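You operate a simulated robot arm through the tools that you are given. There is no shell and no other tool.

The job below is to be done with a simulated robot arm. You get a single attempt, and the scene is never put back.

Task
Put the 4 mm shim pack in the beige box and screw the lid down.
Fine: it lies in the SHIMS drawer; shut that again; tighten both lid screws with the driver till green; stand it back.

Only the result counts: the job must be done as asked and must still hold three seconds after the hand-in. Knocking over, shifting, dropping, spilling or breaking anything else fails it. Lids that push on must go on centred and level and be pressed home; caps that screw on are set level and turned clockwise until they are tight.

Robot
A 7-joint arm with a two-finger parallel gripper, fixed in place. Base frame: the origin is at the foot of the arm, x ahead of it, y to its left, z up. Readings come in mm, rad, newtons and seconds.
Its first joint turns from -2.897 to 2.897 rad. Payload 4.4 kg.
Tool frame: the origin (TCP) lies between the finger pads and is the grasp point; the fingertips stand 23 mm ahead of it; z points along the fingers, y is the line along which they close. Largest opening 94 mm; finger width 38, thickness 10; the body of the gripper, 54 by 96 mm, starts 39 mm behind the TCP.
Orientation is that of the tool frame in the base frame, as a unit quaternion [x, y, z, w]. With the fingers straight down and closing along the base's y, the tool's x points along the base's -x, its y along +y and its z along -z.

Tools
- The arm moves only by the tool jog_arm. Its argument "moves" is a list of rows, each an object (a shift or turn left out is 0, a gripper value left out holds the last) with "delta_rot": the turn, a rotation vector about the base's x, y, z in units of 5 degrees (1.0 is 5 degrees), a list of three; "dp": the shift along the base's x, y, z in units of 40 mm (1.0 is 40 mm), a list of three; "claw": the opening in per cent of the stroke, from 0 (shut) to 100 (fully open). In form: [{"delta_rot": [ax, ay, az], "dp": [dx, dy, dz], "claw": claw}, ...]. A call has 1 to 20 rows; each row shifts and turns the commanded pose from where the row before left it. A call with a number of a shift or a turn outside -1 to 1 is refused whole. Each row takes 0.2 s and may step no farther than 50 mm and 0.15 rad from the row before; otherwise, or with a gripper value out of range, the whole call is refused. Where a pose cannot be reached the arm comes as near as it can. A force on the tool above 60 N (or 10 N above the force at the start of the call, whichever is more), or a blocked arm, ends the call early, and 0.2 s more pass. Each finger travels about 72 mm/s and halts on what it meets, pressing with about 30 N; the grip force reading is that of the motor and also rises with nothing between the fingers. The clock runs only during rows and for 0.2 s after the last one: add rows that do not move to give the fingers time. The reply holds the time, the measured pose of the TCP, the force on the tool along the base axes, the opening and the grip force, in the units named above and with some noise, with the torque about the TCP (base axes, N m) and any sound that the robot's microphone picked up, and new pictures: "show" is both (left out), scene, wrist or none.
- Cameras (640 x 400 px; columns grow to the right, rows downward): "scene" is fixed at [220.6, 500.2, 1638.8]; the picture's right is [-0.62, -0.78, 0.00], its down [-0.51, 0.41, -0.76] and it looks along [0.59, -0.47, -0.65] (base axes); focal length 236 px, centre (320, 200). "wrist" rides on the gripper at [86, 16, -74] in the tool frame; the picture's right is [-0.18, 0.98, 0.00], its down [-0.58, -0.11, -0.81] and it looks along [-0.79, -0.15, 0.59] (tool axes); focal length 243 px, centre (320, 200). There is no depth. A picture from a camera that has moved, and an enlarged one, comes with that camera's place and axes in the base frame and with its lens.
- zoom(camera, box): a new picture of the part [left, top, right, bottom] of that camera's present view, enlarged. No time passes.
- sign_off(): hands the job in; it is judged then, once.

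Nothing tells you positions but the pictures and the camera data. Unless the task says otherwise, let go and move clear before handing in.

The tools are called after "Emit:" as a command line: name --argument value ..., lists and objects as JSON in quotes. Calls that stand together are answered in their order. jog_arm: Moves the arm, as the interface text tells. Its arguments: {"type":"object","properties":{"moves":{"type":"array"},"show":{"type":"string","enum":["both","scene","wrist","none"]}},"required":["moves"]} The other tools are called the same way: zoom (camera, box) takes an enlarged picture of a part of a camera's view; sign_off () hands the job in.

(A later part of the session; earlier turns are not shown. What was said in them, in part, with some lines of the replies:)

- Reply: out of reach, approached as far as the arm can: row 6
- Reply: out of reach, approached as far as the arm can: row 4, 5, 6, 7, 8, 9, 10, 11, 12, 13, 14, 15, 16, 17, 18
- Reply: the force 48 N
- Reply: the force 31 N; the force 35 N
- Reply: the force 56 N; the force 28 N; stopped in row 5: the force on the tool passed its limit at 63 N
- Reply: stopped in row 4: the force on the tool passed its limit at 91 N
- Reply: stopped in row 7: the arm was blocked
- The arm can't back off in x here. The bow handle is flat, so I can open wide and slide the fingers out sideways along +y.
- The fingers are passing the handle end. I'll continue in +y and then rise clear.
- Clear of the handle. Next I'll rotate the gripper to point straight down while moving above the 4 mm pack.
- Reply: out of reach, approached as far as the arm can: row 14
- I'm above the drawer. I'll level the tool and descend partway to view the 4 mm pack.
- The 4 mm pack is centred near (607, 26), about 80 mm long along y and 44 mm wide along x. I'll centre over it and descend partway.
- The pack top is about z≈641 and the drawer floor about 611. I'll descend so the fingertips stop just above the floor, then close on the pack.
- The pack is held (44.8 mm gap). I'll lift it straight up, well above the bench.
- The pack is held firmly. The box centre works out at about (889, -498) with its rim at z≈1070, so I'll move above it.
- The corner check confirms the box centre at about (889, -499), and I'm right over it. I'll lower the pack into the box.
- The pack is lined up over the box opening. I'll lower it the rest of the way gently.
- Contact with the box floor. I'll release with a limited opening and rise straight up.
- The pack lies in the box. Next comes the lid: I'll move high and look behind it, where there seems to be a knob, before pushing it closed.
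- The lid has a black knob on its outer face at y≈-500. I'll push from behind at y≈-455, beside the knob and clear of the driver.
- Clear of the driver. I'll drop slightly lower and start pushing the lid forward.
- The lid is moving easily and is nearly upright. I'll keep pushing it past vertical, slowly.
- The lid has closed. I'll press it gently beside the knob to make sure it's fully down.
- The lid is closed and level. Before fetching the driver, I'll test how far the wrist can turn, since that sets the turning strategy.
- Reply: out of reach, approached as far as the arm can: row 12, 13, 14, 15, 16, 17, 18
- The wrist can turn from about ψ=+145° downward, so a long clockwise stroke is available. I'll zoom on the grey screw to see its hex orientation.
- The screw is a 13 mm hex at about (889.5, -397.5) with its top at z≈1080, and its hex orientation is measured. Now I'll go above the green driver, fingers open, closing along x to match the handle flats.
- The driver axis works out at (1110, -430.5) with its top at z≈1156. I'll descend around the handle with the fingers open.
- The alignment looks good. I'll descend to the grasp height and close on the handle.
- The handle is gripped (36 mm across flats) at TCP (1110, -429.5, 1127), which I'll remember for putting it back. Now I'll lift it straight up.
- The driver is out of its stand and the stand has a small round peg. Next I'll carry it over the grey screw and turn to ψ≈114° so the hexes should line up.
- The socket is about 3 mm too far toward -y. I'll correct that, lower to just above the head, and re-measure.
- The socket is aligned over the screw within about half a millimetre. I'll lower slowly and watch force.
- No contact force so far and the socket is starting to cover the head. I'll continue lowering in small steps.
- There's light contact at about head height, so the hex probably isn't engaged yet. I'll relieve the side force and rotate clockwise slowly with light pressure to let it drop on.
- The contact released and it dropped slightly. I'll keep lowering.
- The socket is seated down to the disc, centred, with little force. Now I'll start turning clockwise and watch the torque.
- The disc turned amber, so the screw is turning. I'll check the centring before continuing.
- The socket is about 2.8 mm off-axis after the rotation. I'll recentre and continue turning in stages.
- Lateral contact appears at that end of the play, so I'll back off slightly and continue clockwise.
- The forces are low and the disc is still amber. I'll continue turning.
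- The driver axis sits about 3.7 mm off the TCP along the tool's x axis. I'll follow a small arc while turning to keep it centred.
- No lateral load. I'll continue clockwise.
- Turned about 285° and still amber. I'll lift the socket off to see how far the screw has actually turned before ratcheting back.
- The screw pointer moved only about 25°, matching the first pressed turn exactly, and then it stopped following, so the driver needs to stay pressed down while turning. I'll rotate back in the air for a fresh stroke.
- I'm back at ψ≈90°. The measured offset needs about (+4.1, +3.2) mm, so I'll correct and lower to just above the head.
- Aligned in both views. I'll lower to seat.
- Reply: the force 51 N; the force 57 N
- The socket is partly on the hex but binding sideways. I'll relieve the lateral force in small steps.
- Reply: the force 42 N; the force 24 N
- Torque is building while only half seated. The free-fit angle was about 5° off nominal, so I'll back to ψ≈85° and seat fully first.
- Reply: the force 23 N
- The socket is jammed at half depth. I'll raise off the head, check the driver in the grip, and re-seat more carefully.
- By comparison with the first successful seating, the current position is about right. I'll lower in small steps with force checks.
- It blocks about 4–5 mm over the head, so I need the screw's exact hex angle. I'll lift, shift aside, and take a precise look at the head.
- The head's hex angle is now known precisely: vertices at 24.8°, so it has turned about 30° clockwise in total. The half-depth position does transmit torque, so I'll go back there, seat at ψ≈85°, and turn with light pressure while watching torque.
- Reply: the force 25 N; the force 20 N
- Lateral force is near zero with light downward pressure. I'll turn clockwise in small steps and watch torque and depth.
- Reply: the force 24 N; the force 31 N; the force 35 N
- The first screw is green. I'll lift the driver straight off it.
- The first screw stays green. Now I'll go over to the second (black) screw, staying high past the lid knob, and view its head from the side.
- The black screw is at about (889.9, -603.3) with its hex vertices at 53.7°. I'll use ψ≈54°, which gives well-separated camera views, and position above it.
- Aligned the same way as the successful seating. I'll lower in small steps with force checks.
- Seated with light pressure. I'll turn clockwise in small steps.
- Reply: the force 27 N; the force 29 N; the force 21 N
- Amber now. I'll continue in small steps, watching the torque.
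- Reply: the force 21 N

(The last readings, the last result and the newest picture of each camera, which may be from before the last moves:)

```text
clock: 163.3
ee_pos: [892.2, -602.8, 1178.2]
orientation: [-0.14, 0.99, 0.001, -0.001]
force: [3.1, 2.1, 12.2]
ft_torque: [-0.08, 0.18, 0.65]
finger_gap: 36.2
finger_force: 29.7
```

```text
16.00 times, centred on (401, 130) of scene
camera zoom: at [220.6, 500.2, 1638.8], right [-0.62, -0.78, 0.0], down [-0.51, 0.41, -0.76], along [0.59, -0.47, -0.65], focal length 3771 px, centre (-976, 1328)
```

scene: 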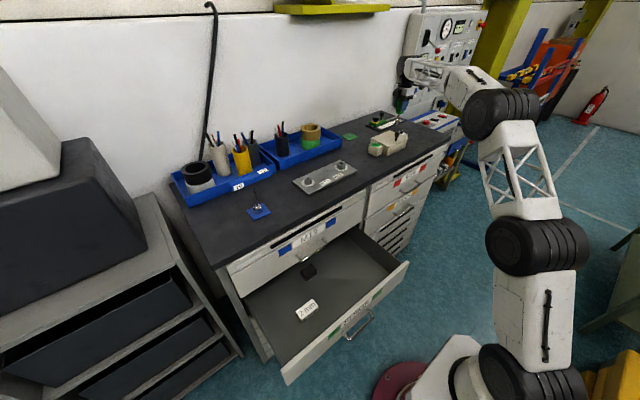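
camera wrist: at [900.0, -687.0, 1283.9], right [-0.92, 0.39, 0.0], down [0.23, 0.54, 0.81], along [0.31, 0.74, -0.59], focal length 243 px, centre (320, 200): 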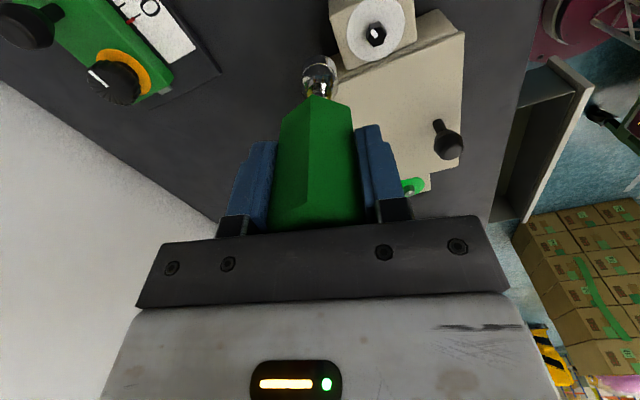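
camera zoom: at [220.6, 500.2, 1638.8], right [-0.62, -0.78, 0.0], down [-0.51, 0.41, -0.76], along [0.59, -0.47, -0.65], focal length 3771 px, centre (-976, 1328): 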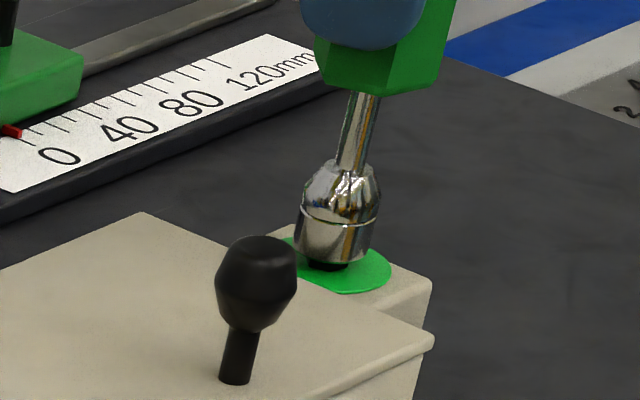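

Both screws are green. I'll lift off carefully and check both discs.

Emit:
jog_arm --moves '[{"dp": [0, 0, 0.05]}, {"dp": [0, 0, 0.1]}, {"dp": [0, 0, 0.3]}, {"dp": [0, 0, 0.5]}, {"dp": [0, 0, 0.7]}, {}]' --show "wrist"

Emit:
zoom --camera "scene" --box '[365, 105, 415, 155]'

Emit:
zoom --camera "wrist" --box '[290, 20, 350, 90]'

```text
clock: 164.7
ee_pos: [891.8, -603.6, 1244.9]
orientation: [-0.141, 0.99, 0.001, -0.001]
force: [0.8, 1.0, -2.2]
ft_torque: [-0.01, -0.01, -0.02]
finger_gap: 36.1
finger_force: 29.9
camera wrist: at [803.5, -612.6, 1316.8], right [-0.1, 1.0, 0.0], down [0.59, 0.06, 0.81], along [0.8, 0.08, -0.59], focal length 243 px, centre (320, 200)
```

wrist: 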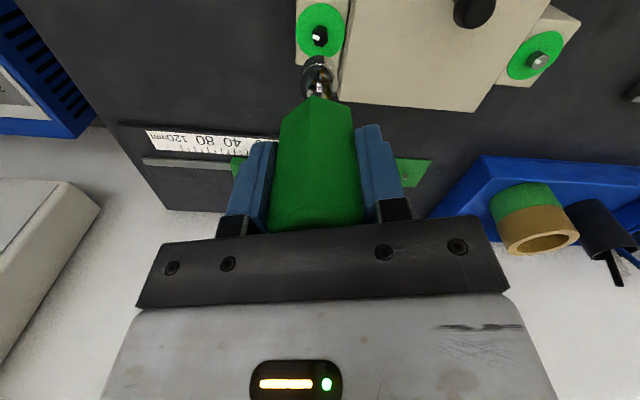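

```text
8.00 times, centred on (390, 130) of scene
camera zoom: at [220.6, 500.2, 1638.8], right [-0.62, -0.78, 0.0], down [-0.51, 0.41, -0.76], along [0.59, -0.47, -0.65], focal length 1885 px, centre (-240, 760)
```

zoom: 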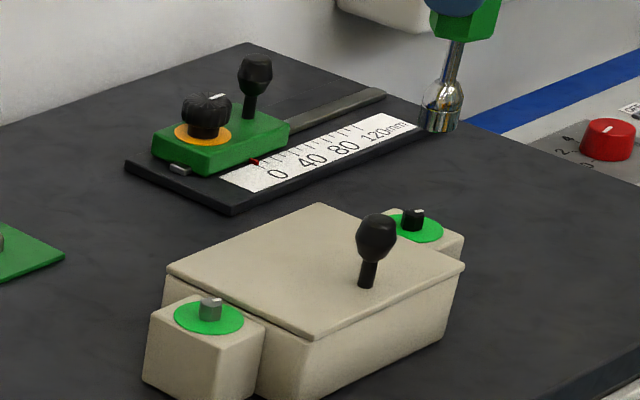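

```text
5.71 times, centred on (320, 55) of wrist
camera zoom: at [803.5, -612.6, 1316.8], right [-0.1, 1.0, 0.0], down [0.59, 0.06, 0.81], along [0.8, 0.08, -0.59], focal length 1386 px, centre (320, 1029)
```

zoom: 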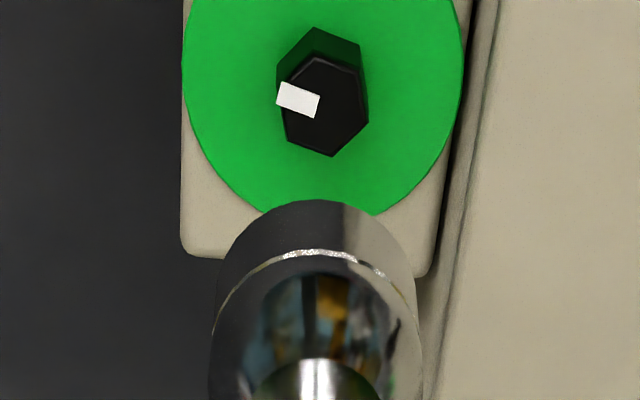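

Both discs are green. Now I'll carry the driver back to its green stand, turning to the original grasp angle.

Emit:
jog_arm --moves '[{"dp": [0.68, 0.547, 0], "delta_rot": [0, 0, 1]}, {"dp": [0.68, 0.547, 0], "delta_rot": [0, 0, 1]}, {"dp": [0.68, 0.547, 0], "delta_rot": [0, 0, 1]}, {"dp": [0.68, 0.547, 0], "delta_rot": [0, 0, 1]}, {"dp": [0.68, 0.547, -0.1], "delta_rot": [0, 0, 1]}, {"dp": [0.68, 0.547, -0.2], "delta_rot": [0, 0, 1]}, {"dp": [0.68, 0.547, -0.2], "delta_rot": [0, 0, 1]}, {"dp": [0.68, 0.547, -0.2], "delta_rot": [0, 0, 1]}, {"delta_rot": [0, 0, 1]}, {"delta_rot": [0, 0, 1]}, {"delta_rot": [0, 0, 1]}, {"delta_rot": [0, 0, 1]}, {"delta_rot": [0, 0, 1]}, {"delta_rot": [0, 0, 1]}, {"delta_rot": [0, 0, 0.78]}, {}, {}]'

Emit:
zoom --camera "wrist" --box '[280, 0, 360, 110]'

Emit:
zoom --camera "scene" --box '[335, 95, 375, 145]'

```text
clock: 168.3
ee_pos: [1108.9, -428.5, 1214.7]
orientation: [0.708, -0.706, 0.0, 0.002]
force: [0.1, 0.4, -2.0]
ft_torque: [0.02, 0.03, -0.02]
finger_gap: 36.1
finger_force: 30.0
camera wrist: at [1094.1, -513.6, 1287.7], right [-0.98, 0.18, 0.0], down [0.11, 0.58, 0.81], along [0.15, 0.79, -0.59], focal length 243 px, centre (320, 200)
```

scene: 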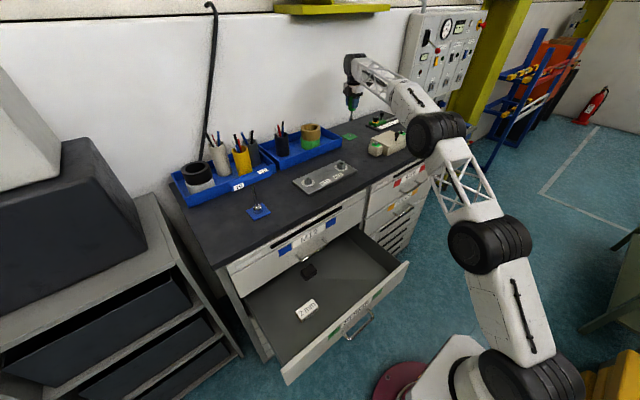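
wrist: 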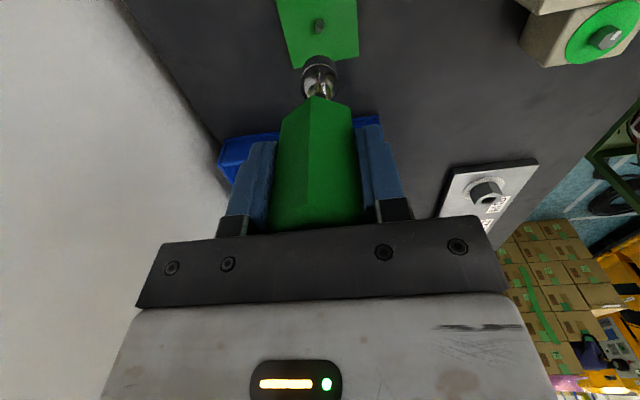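

```text
3.64 times, centred on (320, 55) of wrist
camera zoom: at [1094.1, -513.6, 1287.7], right [-0.98, 0.18, 0.0], down [0.11, 0.58, 0.81], along [0.15, 0.79, -0.59], focal length 882 px, centre (320, 727)
```

zoom: 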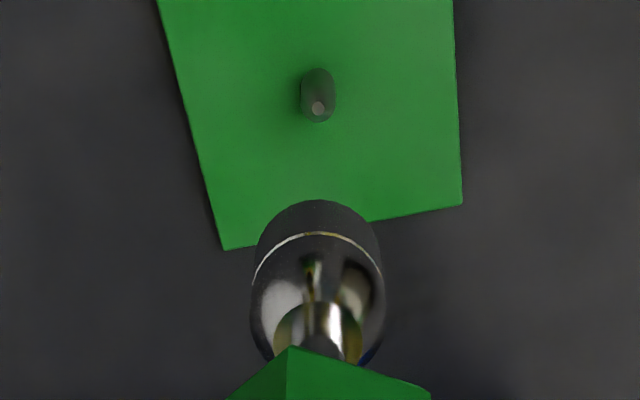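

```text
8.00 times, centred on (355, 120) of scene
camera zoom: at [220.6, 500.2, 1638.8], right [-0.62, -0.78, 0.0], down [-0.51, 0.41, -0.76], along [0.59, -0.47, -0.65], focal length 1885 px, centre (40, 840)
```

zoom: 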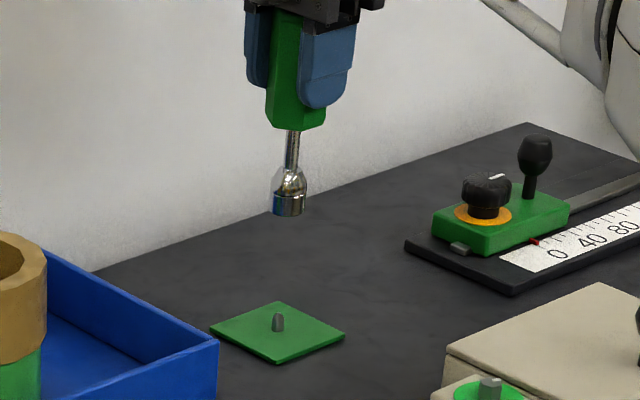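

I can see the peg. I'll lower to just above it and check alignment.

Emit:
jog_arm --moves '[{"dp": [0.008, -0.02, -0.5]}, {"dp": [0, 0, -0.5]}, {"dp": [0, 0, -0.5]}, {}, {}]' --show "none"

Emit:
zoom --camera "wrist" --box '[290, 20, 350, 80]'

Emit:
zoom --camera "scene" --box '[343, 125, 361, 144]'

```text
clock: 169.5
ee_pos: [1109.4, -427.7, 1156.0]
orientation: [0.708, -0.706, -0.001, 0.001]
force: [0.0, -0.9, -1.1]
ft_torque: [-0.02, 0.01, -0.01]
finger_gap: 36.1
finger_force: 29.6
```

```text
6.67 times, centred on (320, 50) of wrist
camera zoom: at [1092.4, -514.2, 1228.8], right [-0.98, 0.18, 0.0], down [0.11, 0.58, 0.81], along [0.15, 0.79, -0.59], focal length 1618 px, centre (320, 1200)
```

zoom: 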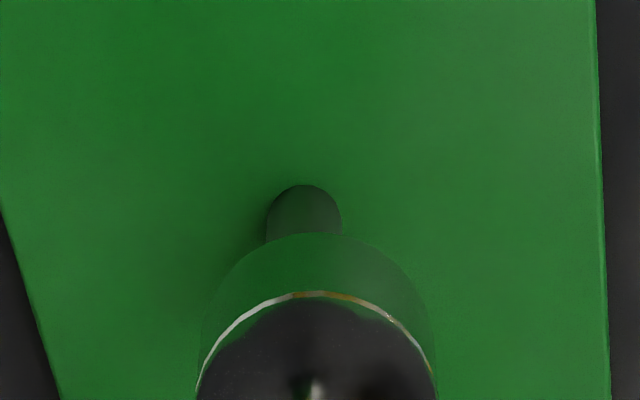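

```text
16.00 times, centred on (352, 134) of scene
camera zoom: at [220.6, 500.2, 1638.8], right [-0.62, -0.78, 0.0], down [-0.51, 0.41, -0.76], along [0.59, -0.47, -0.65], focal length 3771 px, centre (-192, 1248)
```

zoom: 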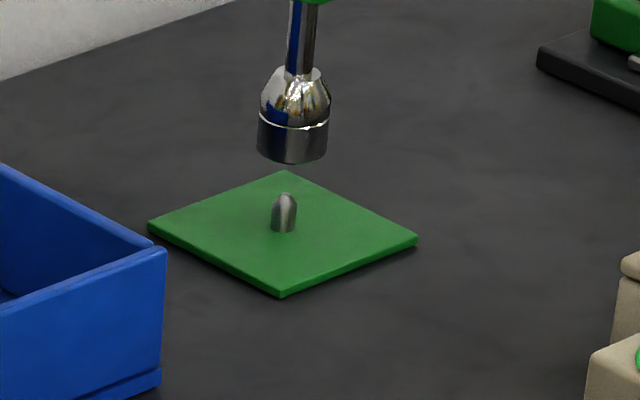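

Emit:
jog_arm --moves '[{"dp": [0.028, -0.015, -0.15]}, {"dp": [0, 0, -0.15]}, {}, {}]' --show "none"

Emit:
zoom --camera "wrist" --box '[290, 20, 350, 80]'

Emit:
zoom --camera "scene" --box '[343, 125, 361, 144]'

```text
clock: 170.5
ee_pos: [1110.7, -428.1, 1144.0]
orientation: [0.708, -0.707, 0.0, 0.002]
force: [0.0, 0.2, -2.0]
ft_torque: [0.0, -0.01, 0.0]
finger_gap: 36.1
finger_force: 30.5
```

```text
6.67 times, centred on (320, 50) of wrist
camera zoom: at [1094.5, -515.2, 1216.1], right [-0.98, 0.18, 0.0], down [0.11, 0.58, 0.81], along [0.15, 0.79, -0.59], focal length 1618 px, centre (320, 1200)
```

zoom: 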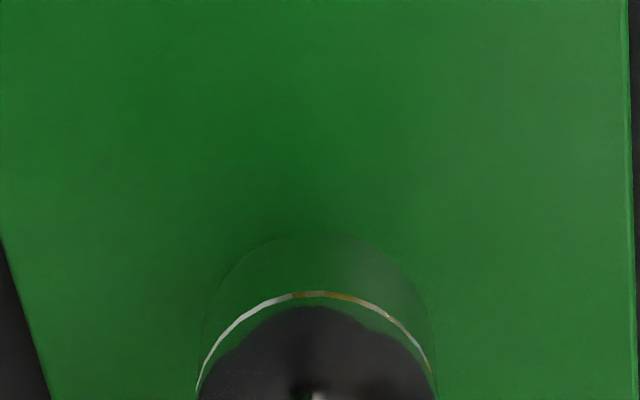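

```text
16.00 times, centred on (352, 134) of scene
camera zoom: at [220.6, 500.2, 1638.8], right [-0.62, -0.78, 0.0], down [-0.51, 0.41, -0.76], along [0.59, -0.47, -0.65], focal length 3771 px, centre (-192, 1248)
```

zoom: 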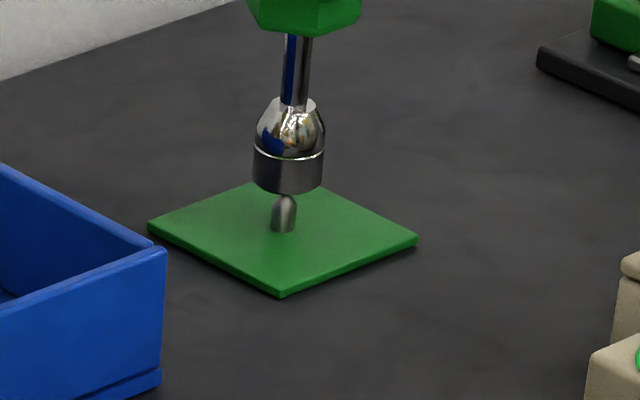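

Emit:
jog_arm --moves '[{"dp": [0, 0, -0.1]}, {"dp": [0, 0, -0.1]}, {}]' --show "none"

Emit:
zoom --camera "scene" --box '[343, 125, 361, 144]'

```text
clock: 171.3
ee_pos: [1112.1, -428.0, 1136.2]
orientation: [0.708, -0.706, -0.001, 0.002]
force: [-1.1, -0.1, -1.8]
ft_torque: [0.0, -0.03, -0.02]
finger_gap: 35.9
finger_force: 30.1
```

```text
16.00 times, centred on (352, 134) of scene
camera zoom: at [220.6, 500.2, 1638.8], right [-0.62, -0.78, 0.0], down [-0.51, 0.41, -0.76], along [0.59, -0.47, -0.65], focal length 3771 px, centre (-192, 1248)
```

zoom: 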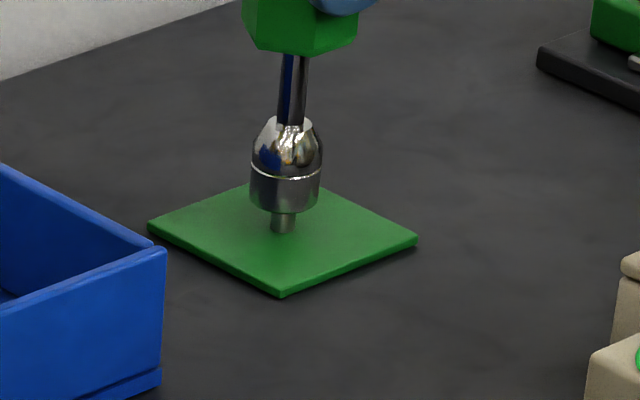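

It's going over the peg with no contact force. I'll continue lowering gently.

Emit:
jog_arm --moves '[{"dp": [0, 0, -0.07]}, {"dp": [0, 0, -0.07]}, {}]' --show "none"

Emit:
zoom --camera "scene" --box '[343, 125, 361, 144]'

```text
clock: 172.1
ee_pos: [1111.6, -428.4, 1130.2]
orientation: [0.708, -0.706, 0.0, 0.002]
force: [-0.2, 0.2, -1.2]
ft_torque: [-0.01, -0.03, 0.0]
finger_gap: 36.1
finger_force: 30.2
```

```text
16.00 times, centred on (352, 134) of scene
camera zoom: at [220.6, 500.2, 1638.8], right [-0.62, -0.78, 0.0], down [-0.51, 0.41, -0.76], along [0.59, -0.47, -0.65], focal length 3771 px, centre (-192, 1248)
```

zoom: 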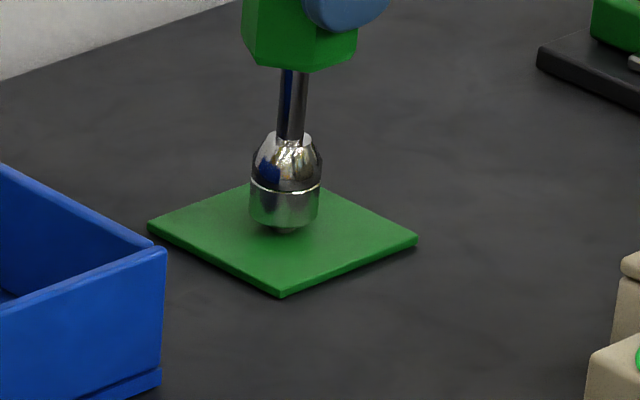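

Emit:
jog_arm --moves '[{"dp": [0, 0, -0.05]}, {}]' --show "none"

```text
clock: 172.7
ee_pos: [1111.8, -429.8, 1128.2]
orientation: [0.708, -0.706, -0.001, 0.002]
force: [-0.1, 0.2, -2.4]
ft_torque: [-0.01, -0.02, 0.0]
finger_gap: 36.4
finger_force: 29.8
```

Emit:
jog_arm --moves '[{"dp": [0, 0, -0.05]}, {}]' --show "none"

Emit:
zoom --camera "scene" --box '[343, 125, 361, 144]'

```text
clock: 173.3
ee_pos: [1112.0, -428.3, 1126.0]
orientation: [0.708, -0.707, -0.001, 0.001]
force: [0.9, 1.4, 1.6]
ft_torque: [0.05, -0.07, 0.04]
finger_gap: 36.3
finger_force: 29.9
```

```text
16.00 times, centred on (352, 134) of scene
camera zoom: at [220.6, 500.2, 1638.8], right [-0.62, -0.78, 0.0], down [-0.51, 0.41, -0.76], along [0.59, -0.47, -0.65], focal length 3771 px, centre (-192, 1248)
```

zoom: 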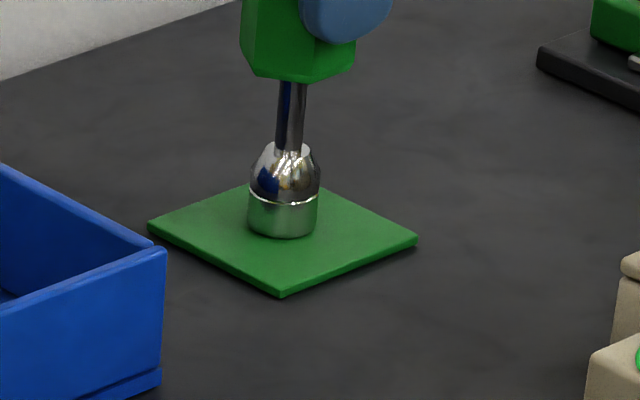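

Emit:
jog_arm --moves '[{"dp": [0, 0, -0.03]}, {}]' --show "none"

```text
clock: 173.9
ee_pos: [1112.4, -428.5, 1127.5]
orientation: [0.708, -0.706, -0.001, 0.001]
force: [-1.2, 2.0, 11.5]
ft_torque: [0.11, 0.07, 0.01]
finger_gap: 36.2
finger_force: 30.1
```

Emit:
zoom --camera "scene" --box '[343, 125, 361, 144]'

Emit:
zoom --camera "scene" --box '[330, 80, 380, 150]'

Emit:
zoom --camera "wrist" --box '[260, 0, 380, 120]'

```text
16.00 times, centred on (352, 134) of scene
camera zoom: at [220.6, 500.2, 1638.8], right [-0.62, -0.78, 0.0], down [-0.51, 0.41, -0.76], along [0.59, -0.47, -0.65], focal length 3771 px, centre (-192, 1248)
```

zoom: 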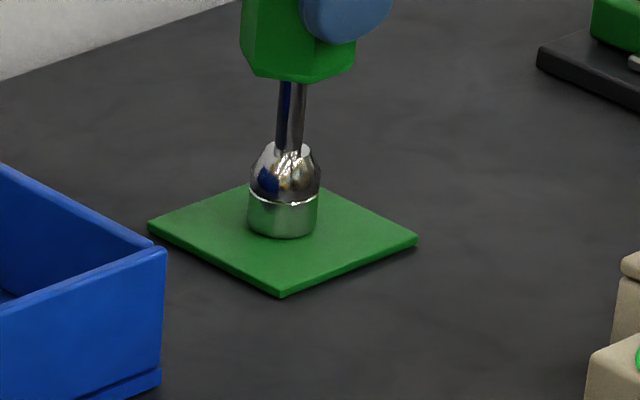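

```text
5.71 times, centred on (355, 115) of scene
camera zoom: at [220.6, 500.2, 1638.8], right [-0.62, -0.78, 0.0], down [-0.51, 0.41, -0.76], along [0.59, -0.47, -0.65], focal length 1347 px, centre (120, 686)
```

zoom: 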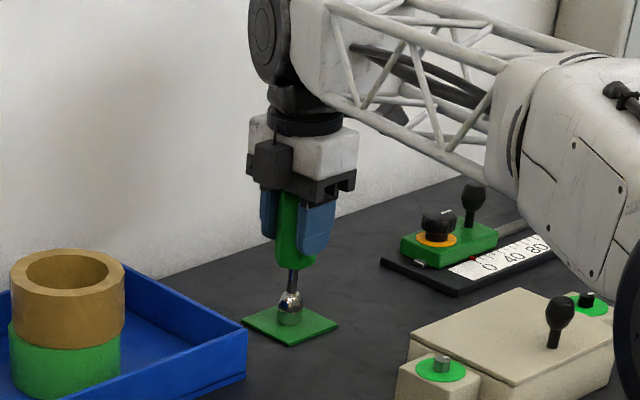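

```text
3.33 times, centred on (320, 60) of wrist
camera zoom: at [1095.1, -515.3, 1199.0], right [-0.98, 0.18, 0.0], down [0.11, 0.58, 0.81], along [0.15, 0.79, -0.59], focal length 809 px, centre (320, 667)
```

zoom: 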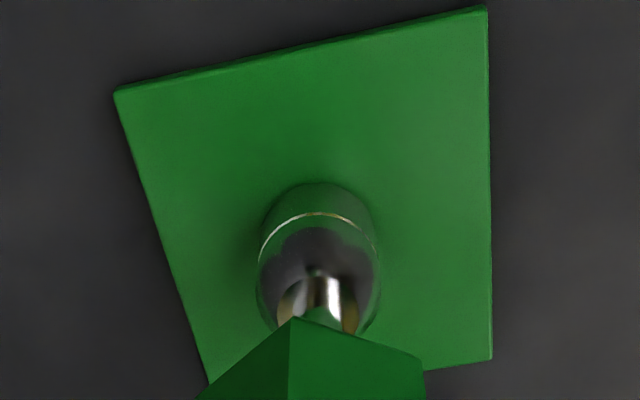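

The driver looks exactly as it stood originally. I'll relieve the pressure and open the fingers gently.

Emit:
jog_arm --moves '[{"dp": [0, 0, 0.015]}, {"claw": 42}, {"claw": 48}, {"claw": 56}, {"claw": 66}, {"claw": 70}, {}]' --show "none"

Emit:
zoom --camera "scene" --box '[330, 80, 380, 150]'

Emit:
zoom --camera "wrist" --box '[220, 20, 420, 240]'

```text
clock: 175.5
ee_pos: [1112.0, -430.3, 1124.9]
orientation: [0.708, -0.707, 0.0, 0.002]
force: [0.2, 0.5, -0.3]
ft_torque: [0.0, 0.0, 0.01]
finger_gap: 66.0
finger_force: 0.1
```

```text
5.71 times, centred on (355, 115) of scene
camera zoom: at [220.6, 500.2, 1638.8], right [-0.62, -0.78, 0.0], down [-0.51, 0.41, -0.76], along [0.59, -0.47, -0.65], focal length 1347 px, centre (120, 686)
```

zoom: 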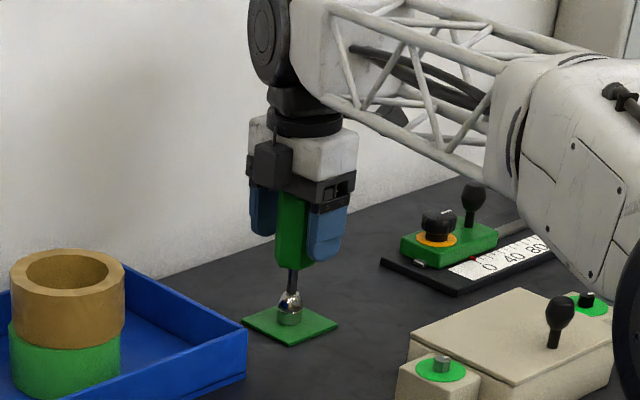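

```text
1.82 times, centred on (320, 130) of wrist
camera zoom: at [1095.5, -515.4, 1197.7], right [-0.98, 0.18, 0.0], down [0.11, 0.58, 0.81], along [0.15, 0.79, -0.59], focal length 441 px, centre (320, 327)
```

zoom: 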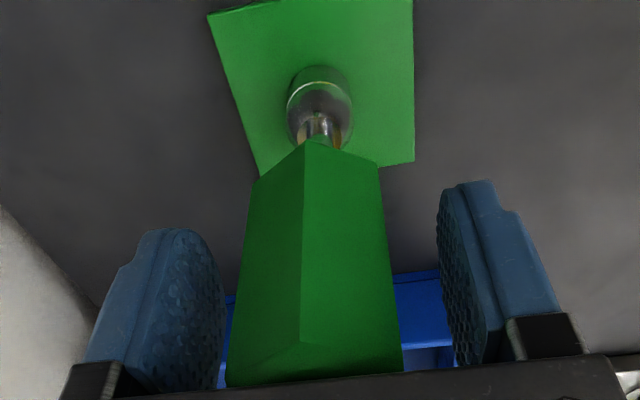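

The driver stands by itself. I'll rise straight up and away.

Emit:
jog_arm --moves '[{"dp": [0, 0, 0.2]}, {"dp": [0, 0, 0.5]}, {"dp": [0, 0, 0.6]}, {"dp": [0, 0, 0.8]}, {"dp": [0, 0, 0.8]}, {"dp": [-0.5, 0, 0.6]}, {}]'

Emit:
zoom --camera "scene" --box '[330, 90, 420, 160]'

```text
clock: 177.1
ee_pos: [1090.8, -428.6, 1268.9]
orientation: [0.708, -0.706, 0.0, 0.001]
force: [-0.1, 0.5, 0.0]
ft_torque: [0.01, 0.02, -0.01]
finger_gap: 65.9
finger_force: 0.0
camera wrist: at [1074.1, -515.2, 1341.5], right [-0.98, 0.18, 0.0], down [0.11, 0.58, 0.81], along [0.15, 0.79, -0.59], focal length 243 px, centre (320, 200)
```

scene: 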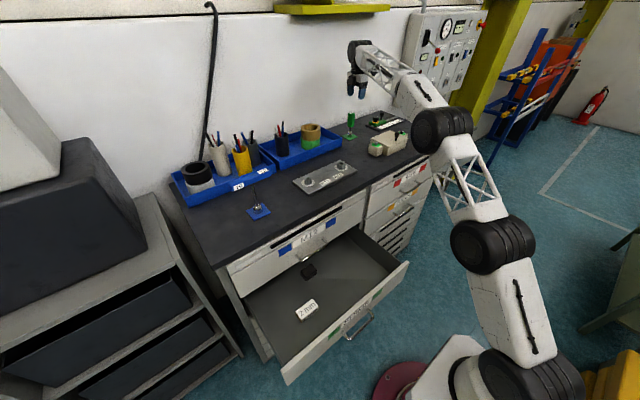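
wrist: 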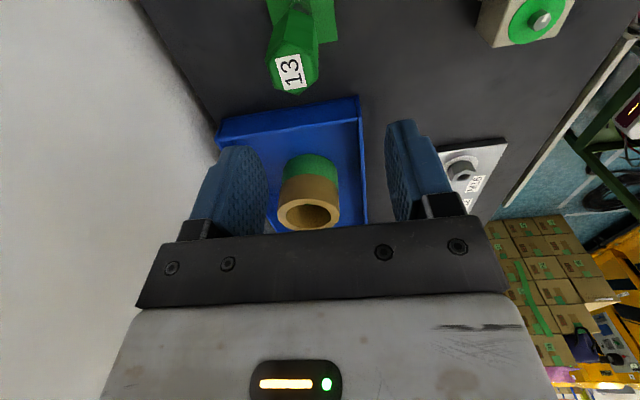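

```text
5.71 times, centred on (375, 125) of scene
camera zoom: at [220.6, 500.2, 1638.8], right [-0.62, -0.78, 0.0], down [-0.51, 0.41, -0.76], along [0.59, -0.47, -0.65], focal length 1347 px, centre (6, 629)
```

zoom: 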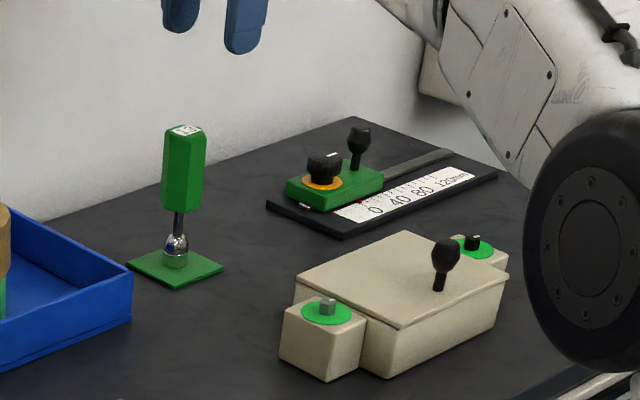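

The driver stands upright in its stand and both screws are green. The last step is the drawer, so I'll retreat high and return toward its front.

Emit:
jog_arm --moves '[{"dp": [-0.4, 0, 0.5], "claw": 0}, {"dp": [-0.82, 0.765, 0]}, {"dp": [-0.82, 0.765, 0]}, {"dp": [-0.82, 0.765, 0]}, {"dp": [-0.82, 0.765, 0]}, {"dp": [-0.82, 0.765, 0]}, {"dp": [-0.82, 0.765, 0]}, {"dp": [-0.82, 0.765, 0]}, {"dp": [-0.82, 0.765, 0]}, {"dp": [-0.82, 0.765, 0]}, {"dp": [-0.82, 0.765, 0]}, {"dp": [-0.82, 0.765, 0]}, {"dp": [-0.82, 0.765, 0]}, {"dp": [-0.82, 0.765, 0]}, {"dp": [-0.82, 0.765, 0]}, {"dp": [-0.5, 0.765, 0]}]'

```text
clock: 180.5
ee_pos: [599.9, 32.1, 1285.5]
orientation: [0.708, -0.707, -0.001, 0.002]
force: [0.7, -0.7, 0.1]
ft_torque: [-0.01, 0.06, 0.02]
finger_gap: 0.0
finger_force: 30.4
camera wrist: at [583.6, -54.5, 1358.1], right [-0.98, 0.18, 0.0], down [0.11, 0.58, 0.81], along [0.15, 0.79, -0.59], focal length 243 px, centre (320, 200)
```

scene: 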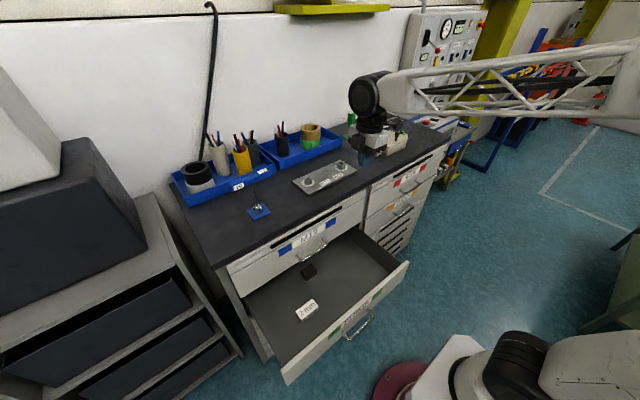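
wrist: 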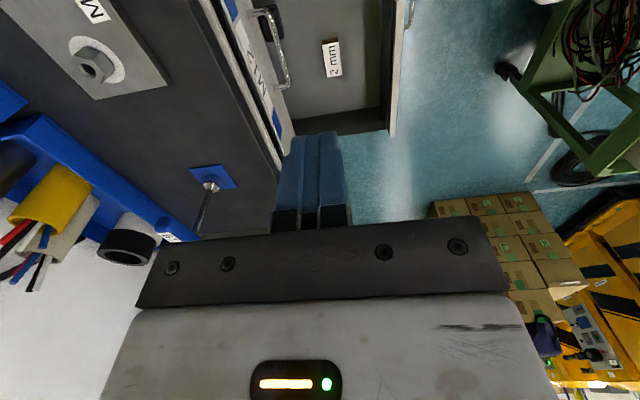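

Now I'll swing the gripper to point forward while moving to the left of the handle and descending.

Emit:
jog_arm --moves '[{"dp": [-0.29, 0.35, -0.45], "delta_rot": [0, -1, 0]}, {"dp": [-0.29, 0.35, -0.45], "delta_rot": [0, -1, 0]}, {"dp": [-0.29, 0.35, -0.45], "delta_rot": [0, -1, 0]}, {"dp": [-0.29, 0.35, -0.45], "delta_rot": [0, -1, 0]}, {"dp": [-0.29, 0.35, -0.45], "delta_rot": [0, -1, 0]}, {"dp": [-0.29, 0.35, -0.45], "delta_rot": [0, -1, 0]}, {"dp": [-0.29, 0.35, -0.45], "delta_rot": [0, -1, 0]}, {"dp": [-0.29, 0.35, -0.45], "delta_rot": [0, -1, 0]}, {"dp": [-0.29, 0.35, -0.45], "delta_rot": [0, -1, 0]}, {"dp": [-0.29, 0.35, -0.45], "delta_rot": [0, -1, 0]}, {"dp": [-0.29, 0.35, -0.45], "delta_rot": [0, -1, 0]}, {"dp": [-0.29, 0.35, -0.45], "delta_rot": [0, -1, 0]}, {"dp": [-0.29, 0.35, -0.45], "delta_rot": [0, -1, 0]}, {"dp": [-0.29, 0.35, -0.45], "delta_rot": [0, -1, 0]}, {"dp": [-0.29, 0.35, -0.45], "delta_rot": [0, -1, 0]}, {"dp": [-0.29, 0.35, -0.45], "delta_rot": [0, -1, 0]}, {"dp": [-0.29, 0.35, -0.45], "delta_rot": [0, -1, 0]}, {"dp": [-0.29, 0.35, -0.45], "delta_rot": [0, -1, 0]}, {}]'

```text
clock: 184.5
ee_pos: [387.4, 282.1, 960.0]
orientation: [0.5, -0.5, 0.5, -0.499]
force: [0.0, 0.5, 0.1]
ft_torque: [0.03, 0.02, 0.02]
finger_gap: 0.0
finger_force: 29.5
camera wrist: at [311.4, 195.6, 942.9], right [0.0, 0.18, -0.98], down [-0.81, 0.58, 0.11], along [0.59, 0.79, 0.15], focal length 243 px, centre (320, 200)
```

scene: 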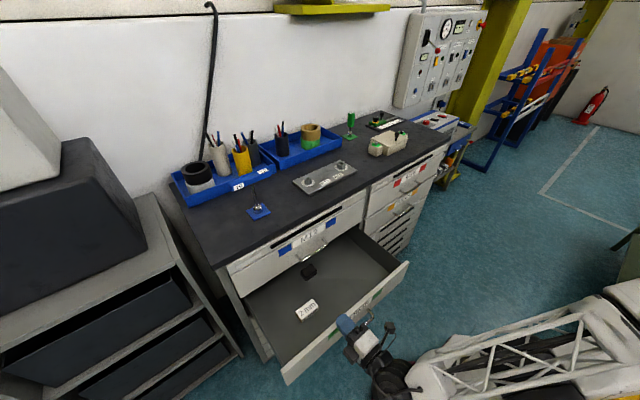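
wrist: 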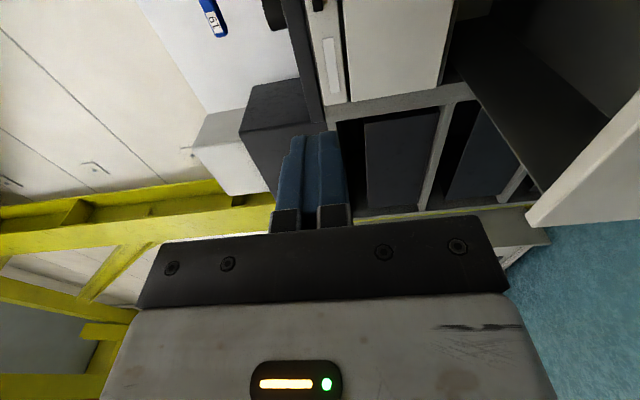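

Emit:
jog_arm --moves '[{"dp": [0, 0, -0.9]}, {"dp": [0, 0, -0.9]}, {"dp": [0, 0, -0.9]}, {"dp": [0, 0, -0.9]}, {"dp": [0, 0, -0.9]}, {"dp": [0, 0, -0.9]}, {"dp": [0, 0, -0.9]}, {"dp": [0, 0, -0.7]}, {}]'

Emit:
zoom --camera "scene" --box '[260, 250, 420, 400]'

```text
clock: 186.5
ee_pos: [385.6, 282.7, 679.1]
orientation: [-0.501, 0.501, -0.501, 0.498]
force: [0.5, -0.6, 0.6]
ft_torque: [-0.02, -0.02, 0.04]
finger_gap: 0.0
finger_force: 29.7
camera wrist: at [310.7, 196.9, 661.7], right [0.0, 0.18, -0.98], down [-0.81, 0.58, 0.11], along [0.59, 0.79, 0.15], focal length 243 px, centre (320, 200)
```

scene: 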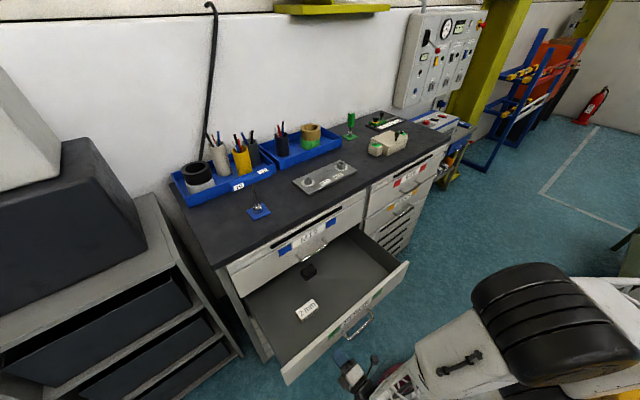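
wrist: 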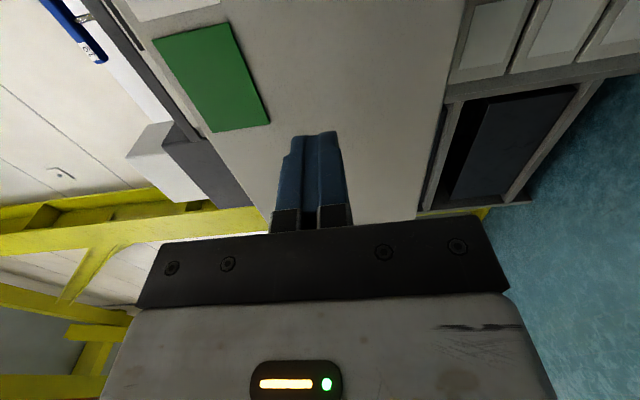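

```text
2.67 times, centred on (340, 325) of scene
camera zoom: at [220.6, 500.2, 1638.8], right [-0.62, -0.78, 0.0], down [-0.51, 0.41, -0.76], along [0.59, -0.47, -0.65], focal length 628 px, centre (267, -133)
```

zoom: 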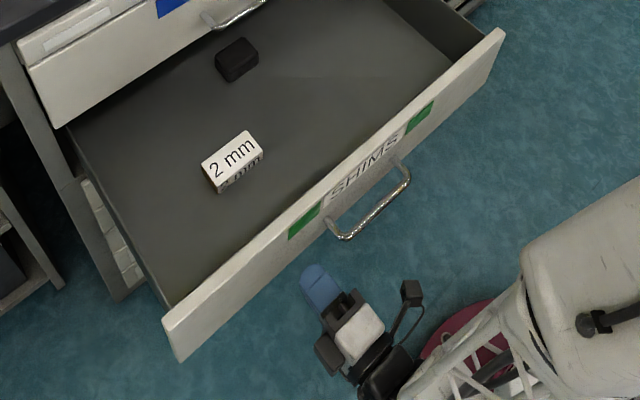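

The closed fingers face the drawer front beside the handle. I'll push it in at a gentle pace.

Emit:
jog_arm --moves '[{"dp": [0.35, 0, 0]}, {"dp": [0.3, 0, 0]}, {"dp": [0.25, 0, 0]}, {"dp": [0.3, 0, 0]}, {"dp": [0.35, 0, 0]}, {"dp": [0.4, 0, 0]}, {"dp": [0.4, 0, 0]}, {"dp": [0.4, 0, 0]}, {"dp": [0.4, 0, 0]}, {"dp": [0.3, 0, 0]}]'

```text
clock: 188.7
ee_pos: [525.0, 284.7, 682.8]
orientation: [-0.5, 0.501, -0.5, 0.499]
force: [0.2, 0.3, -0.2]
ft_torque: [-0.02, 0.04, -0.02]
finger_gap: 0.0
finger_force: 29.3
camera wrist: at [449.2, 197.7, 664.3], right [0.0, 0.18, -0.98], down [-0.81, 0.58, 0.11], along [0.59, 0.79, 0.15], focal length 243 px, centre (320, 200)
```

scene: 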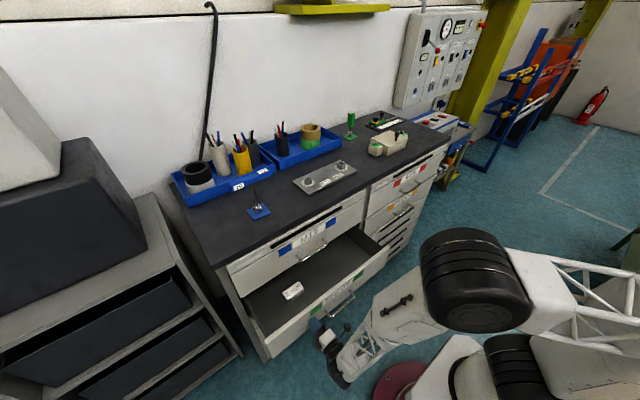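
wrist: 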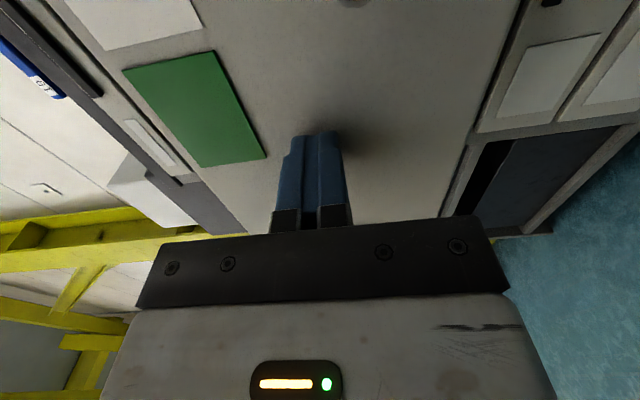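

The drawer is sliding in well, so I'll continue.

Emit:
jog_arm --moves '[{"dp": [0.4, 0, 0]}, {"dp": [0.4, 0, 0]}, {"dp": [0.4, 0, 0]}, {"dp": [0.4, 0, 0]}, {"dp": [0.4, 0, 0]}, {"dp": [0.4, 0, 0]}, {"dp": [0.4, 0, 0]}, {"dp": [0.35, 0, 0]}, {"dp": [0.3, 0, 0]}, {"dp": [0.3, 0, 0]}]'

```text
clock: 190.9
ee_pos: [675.6, 283.2, 682.3]
orientation: [0.501, -0.501, 0.5, -0.498]
force: [0.4, -0.2, -0.3]
ft_torque: [-0.02, -0.02, -0.02]
finger_gap: 0.0
finger_force: 29.7
camera wrist: at [600.7, 197.1, 664.8], right [0.0, 0.18, -0.98], down [-0.8, 0.58, 0.11], along [0.59, 0.79, 0.15], focal length 243 px, centre (320, 200)
```

scene: 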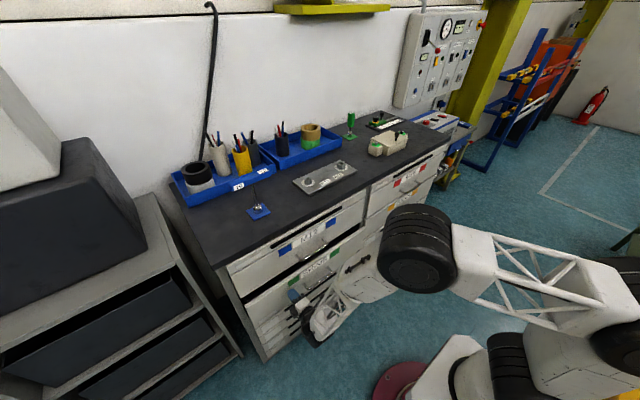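
wrist: 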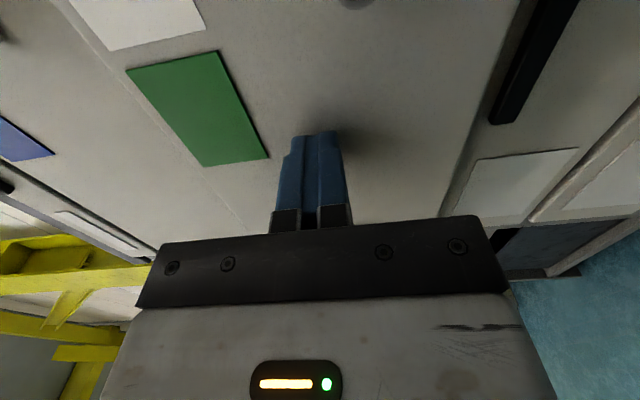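

Emit:
jog_arm --moves '[{"dp": [0.2, 0, 0]}, {"dp": [0.2, 0, 0]}, {"dp": [0.15, 0, 0]}, {"dp": [0.1, 0, 0]}, {"dp": [0.1, 0, 0]}, {}]'

Emit:
zoom --camera "scene" --box '[220, 190, 400, 340]'

```text
clock: 192.3
ee_pos: [707.8, 281.3, 682.6]
orientation: [0.502, -0.5, 0.5, -0.498]
force: [-0.4, -0.4, -0.1]
ft_torque: [0.0, 0.05, -0.01]
finger_gap: 0.0
finger_force: 29.9
camera wrist: at [631.7, 195.8, 664.3], right [0.0, 0.18, -0.98], down [-0.81, 0.58, 0.11], along [0.59, 0.79, 0.15], focal length 243 px, centre (320, 200)
```

scene: 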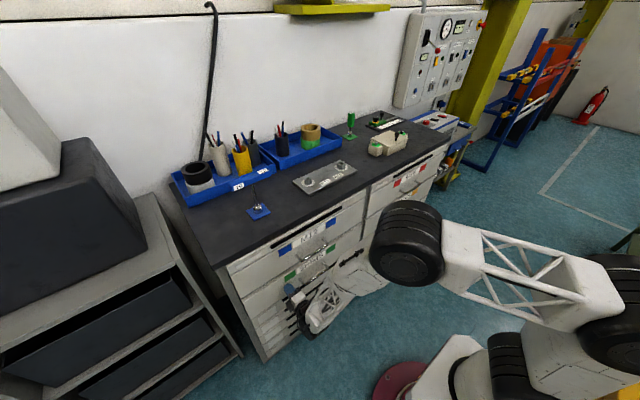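
wrist: 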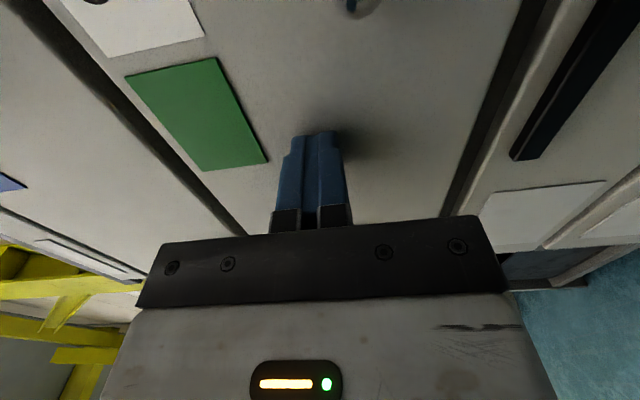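

```text
2.67 times, centred on (310, 265) of scene
camera zoom: at [220.6, 500.2, 1638.8], right [-0.62, -0.78, 0.0], down [-0.51, 0.41, -0.76], along [0.59, -0.47, -0.65], focal length 628 px, centre (347, 27)
```

zoom: 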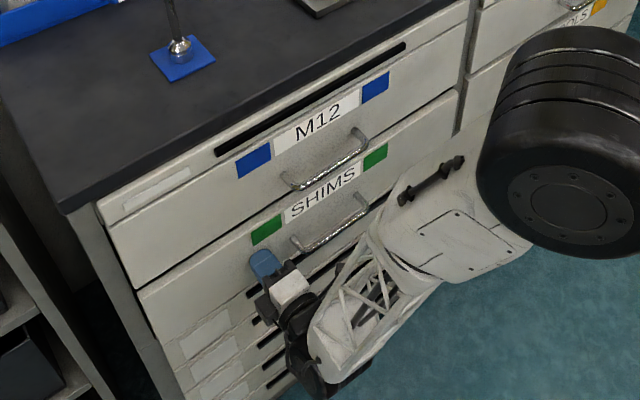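

Emit:
jog_arm --moves '[{"dp": [0.08, 0, 0]}, {"dp": [0.08, 0, 0]}, {"dp": [0.08, 0, 0]}, {}]' --show "none"

```text
clock: 193.3
ee_pos: [716.0, 282.9, 682.3]
orientation: [0.501, -0.501, 0.5, -0.498]
force: [-28.0, -1.0, 15.2]
ft_torque: [0.24, -0.36, 0.43]
finger_gap: 0.0
finger_force: 30.3
```

Firm contact now, so the drawer should be fully home. I'll check visually.

Emit:
zoom --camera "scene" --box '[220, 200, 380, 320]'

Emit:
zoom --camera "scene" --box '[225, 240, 305, 310]'

```text
3.33 times, centred on (300, 260) of scene
camera zoom: at [220.6, 500.2, 1638.8], right [-0.62, -0.78, 0.0], down [-0.51, 0.41, -0.76], along [0.59, -0.47, -0.65], focal length 786 px, centre (387, 0)
```

zoom: 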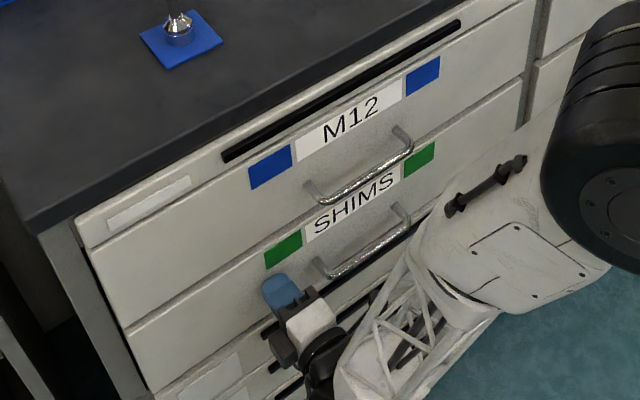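

```text
5.71 times, centred on (265, 275) of scene
camera zoom: at [220.6, 500.2, 1638.8], right [-0.62, -0.78, 0.0], down [-0.51, 0.41, -0.76], along [0.59, -0.47, -0.65], focal length 1347 px, centre (634, -229)
```

zoom: 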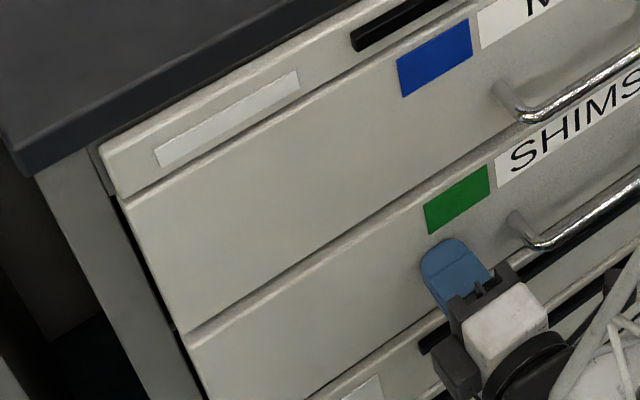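

The drawer front is flush with the others. I'll back away slowly and verify it stays shut.

Emit:
jog_arm --moves '[{"dp": [-0.1, 0, 0]}, {"dp": [-0.3, 0, 0]}, {"dp": [-0.5, 0, 0]}, {"dp": [-0.7, 0, 0]}, {"dp": [-0.8, 0, 0]}, {"dp": [-0.8, 0, 0]}, {"dp": [-0.8, 0, 0.3]}, {"dp": [-0.3, 0, 0.8]}, {"dp": [0, 0, 1]}, {"dp": [0, 0, 1]}, {"dp": [0, 0, 1]}, {"dp": [0, 0, 1]}, {}]'

Emit:
zoom --camera "scene" --box '[220, 200, 380, 320]'

Emit:
zoom --camera "scene" --box '[330, 90, 430, 170]'

```text
clock: 196.1
ee_pos: [543.8, 283.8, 885.8]
orientation: [0.501, -0.501, 0.5, -0.498]
force: [-0.3, 0.3, -0.2]
ft_torque: [-0.02, 0.02, 0.01]
finger_gap: 0.0
finger_force: 29.9
camera wrist: at [468.3, 197.6, 867.9], right [0.0, 0.18, -0.98], down [-0.81, 0.58, 0.11], along [0.59, 0.79, 0.15], focal length 243 px, centre (320, 200)
```

scene: 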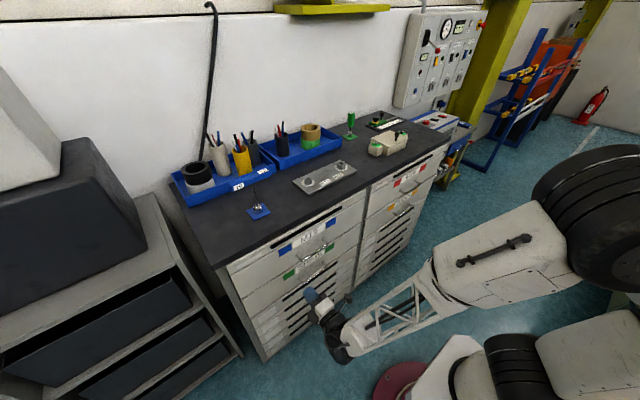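
wrist: 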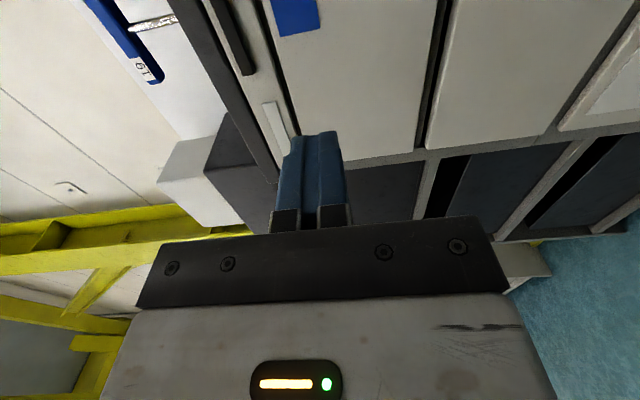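

```text
3.33 times, centred on (300, 260) of scene
camera zoom: at [220.6, 500.2, 1638.8], right [-0.62, -0.78, 0.0], down [-0.51, 0.41, -0.76], along [0.59, -0.47, -0.65], focal length 786 px, centre (387, 0)
```

zoom: 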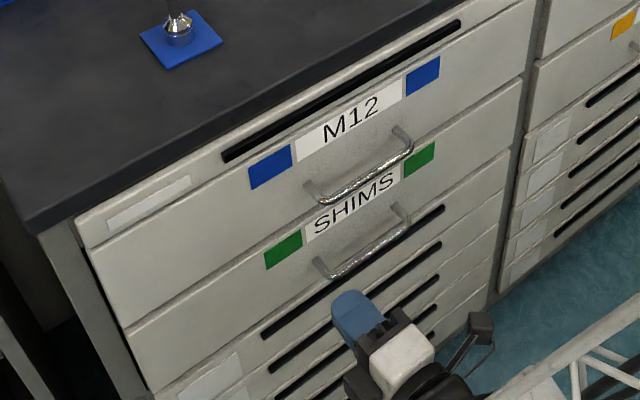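

```text
5.00 times, centred on (380, 130) of scene
camera zoom: at [220.6, 500.2, 1638.8], right [-0.62, -0.78, 0.0], down [-0.51, 0.41, -0.76], along [0.59, -0.47, -0.65], focal length 1178 px, centre (20, 550)
```

zoom: 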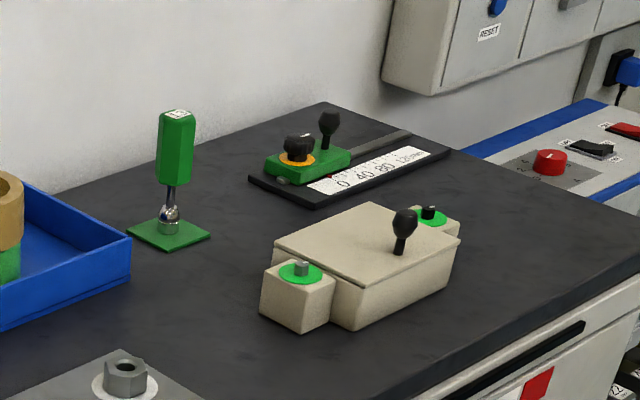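

Everything looks right. As a final check, I'll compare the drawer to the initial picture using the same zoom window.

Emit:
zoom --camera "scene" --box '[200, 180, 360, 320]'

Emit:
zoom --camera "scene" --box '[330, 90, 460, 220]'

```text
2.86 times, centred on (280, 250) of scene
camera zoom: at [220.6, 500.2, 1638.8], right [-0.62, -0.78, 0.0], down [-0.51, 0.41, -0.76], along [0.59, -0.47, -0.65], focal length 673 px, centre (434, 57)
```

zoom: 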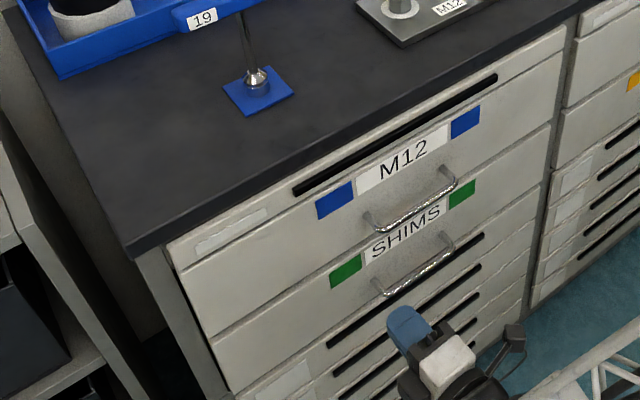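

```text
3.08 times, centred on (395, 155) of scene
camera zoom: at [220.6, 500.2, 1638.8], right [-0.62, -0.78, 0.0], down [-0.51, 0.41, -0.76], along [0.59, -0.47, -0.65], focal length 725 px, centre (89, 338)
```

zoom: 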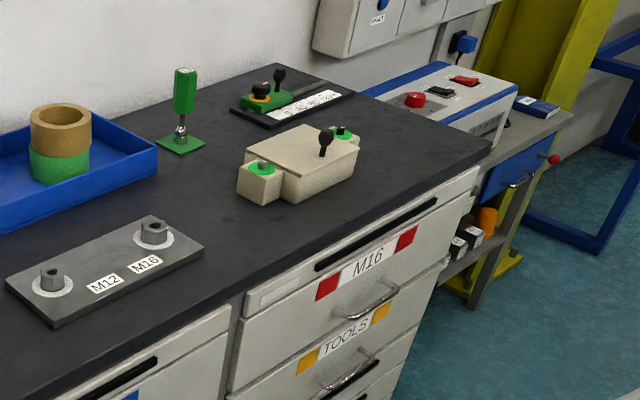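

The drawer sits exactly where it did in the first picture. The lid is down with both screws green, the 13 driver is upright in its stand, nothing else has moved, and the gripper is clear, so I'm handing the job in.

Emit:
sign_off

```text
The job is handed in.
```

The job is finished and handed in; I haven't seen the verdict.

- **Pack:** the 4 mm shim pack lies in the beige box. I took it from the SHIMS drawer by its printed label.
- **Lid:** it is closed and pressed down, and both lid screws turned green with the 13 mm driver. On my first try the driver slipped on the grey screw after about 30°. I seated it again and tightened until green.
- **Driver:** it stands upright in its green stand, on the peg, as it did at the start.
- **Drawer:** SHIMS is shut, and in the last picture it lines up with the first one.

In the final pictures nothing else on the bench had moved, and the gripper was clear when I handed in. I couldn't see inside the closed SHIMS drawer, so the 2 mm pack and the black block in there are unchecked.
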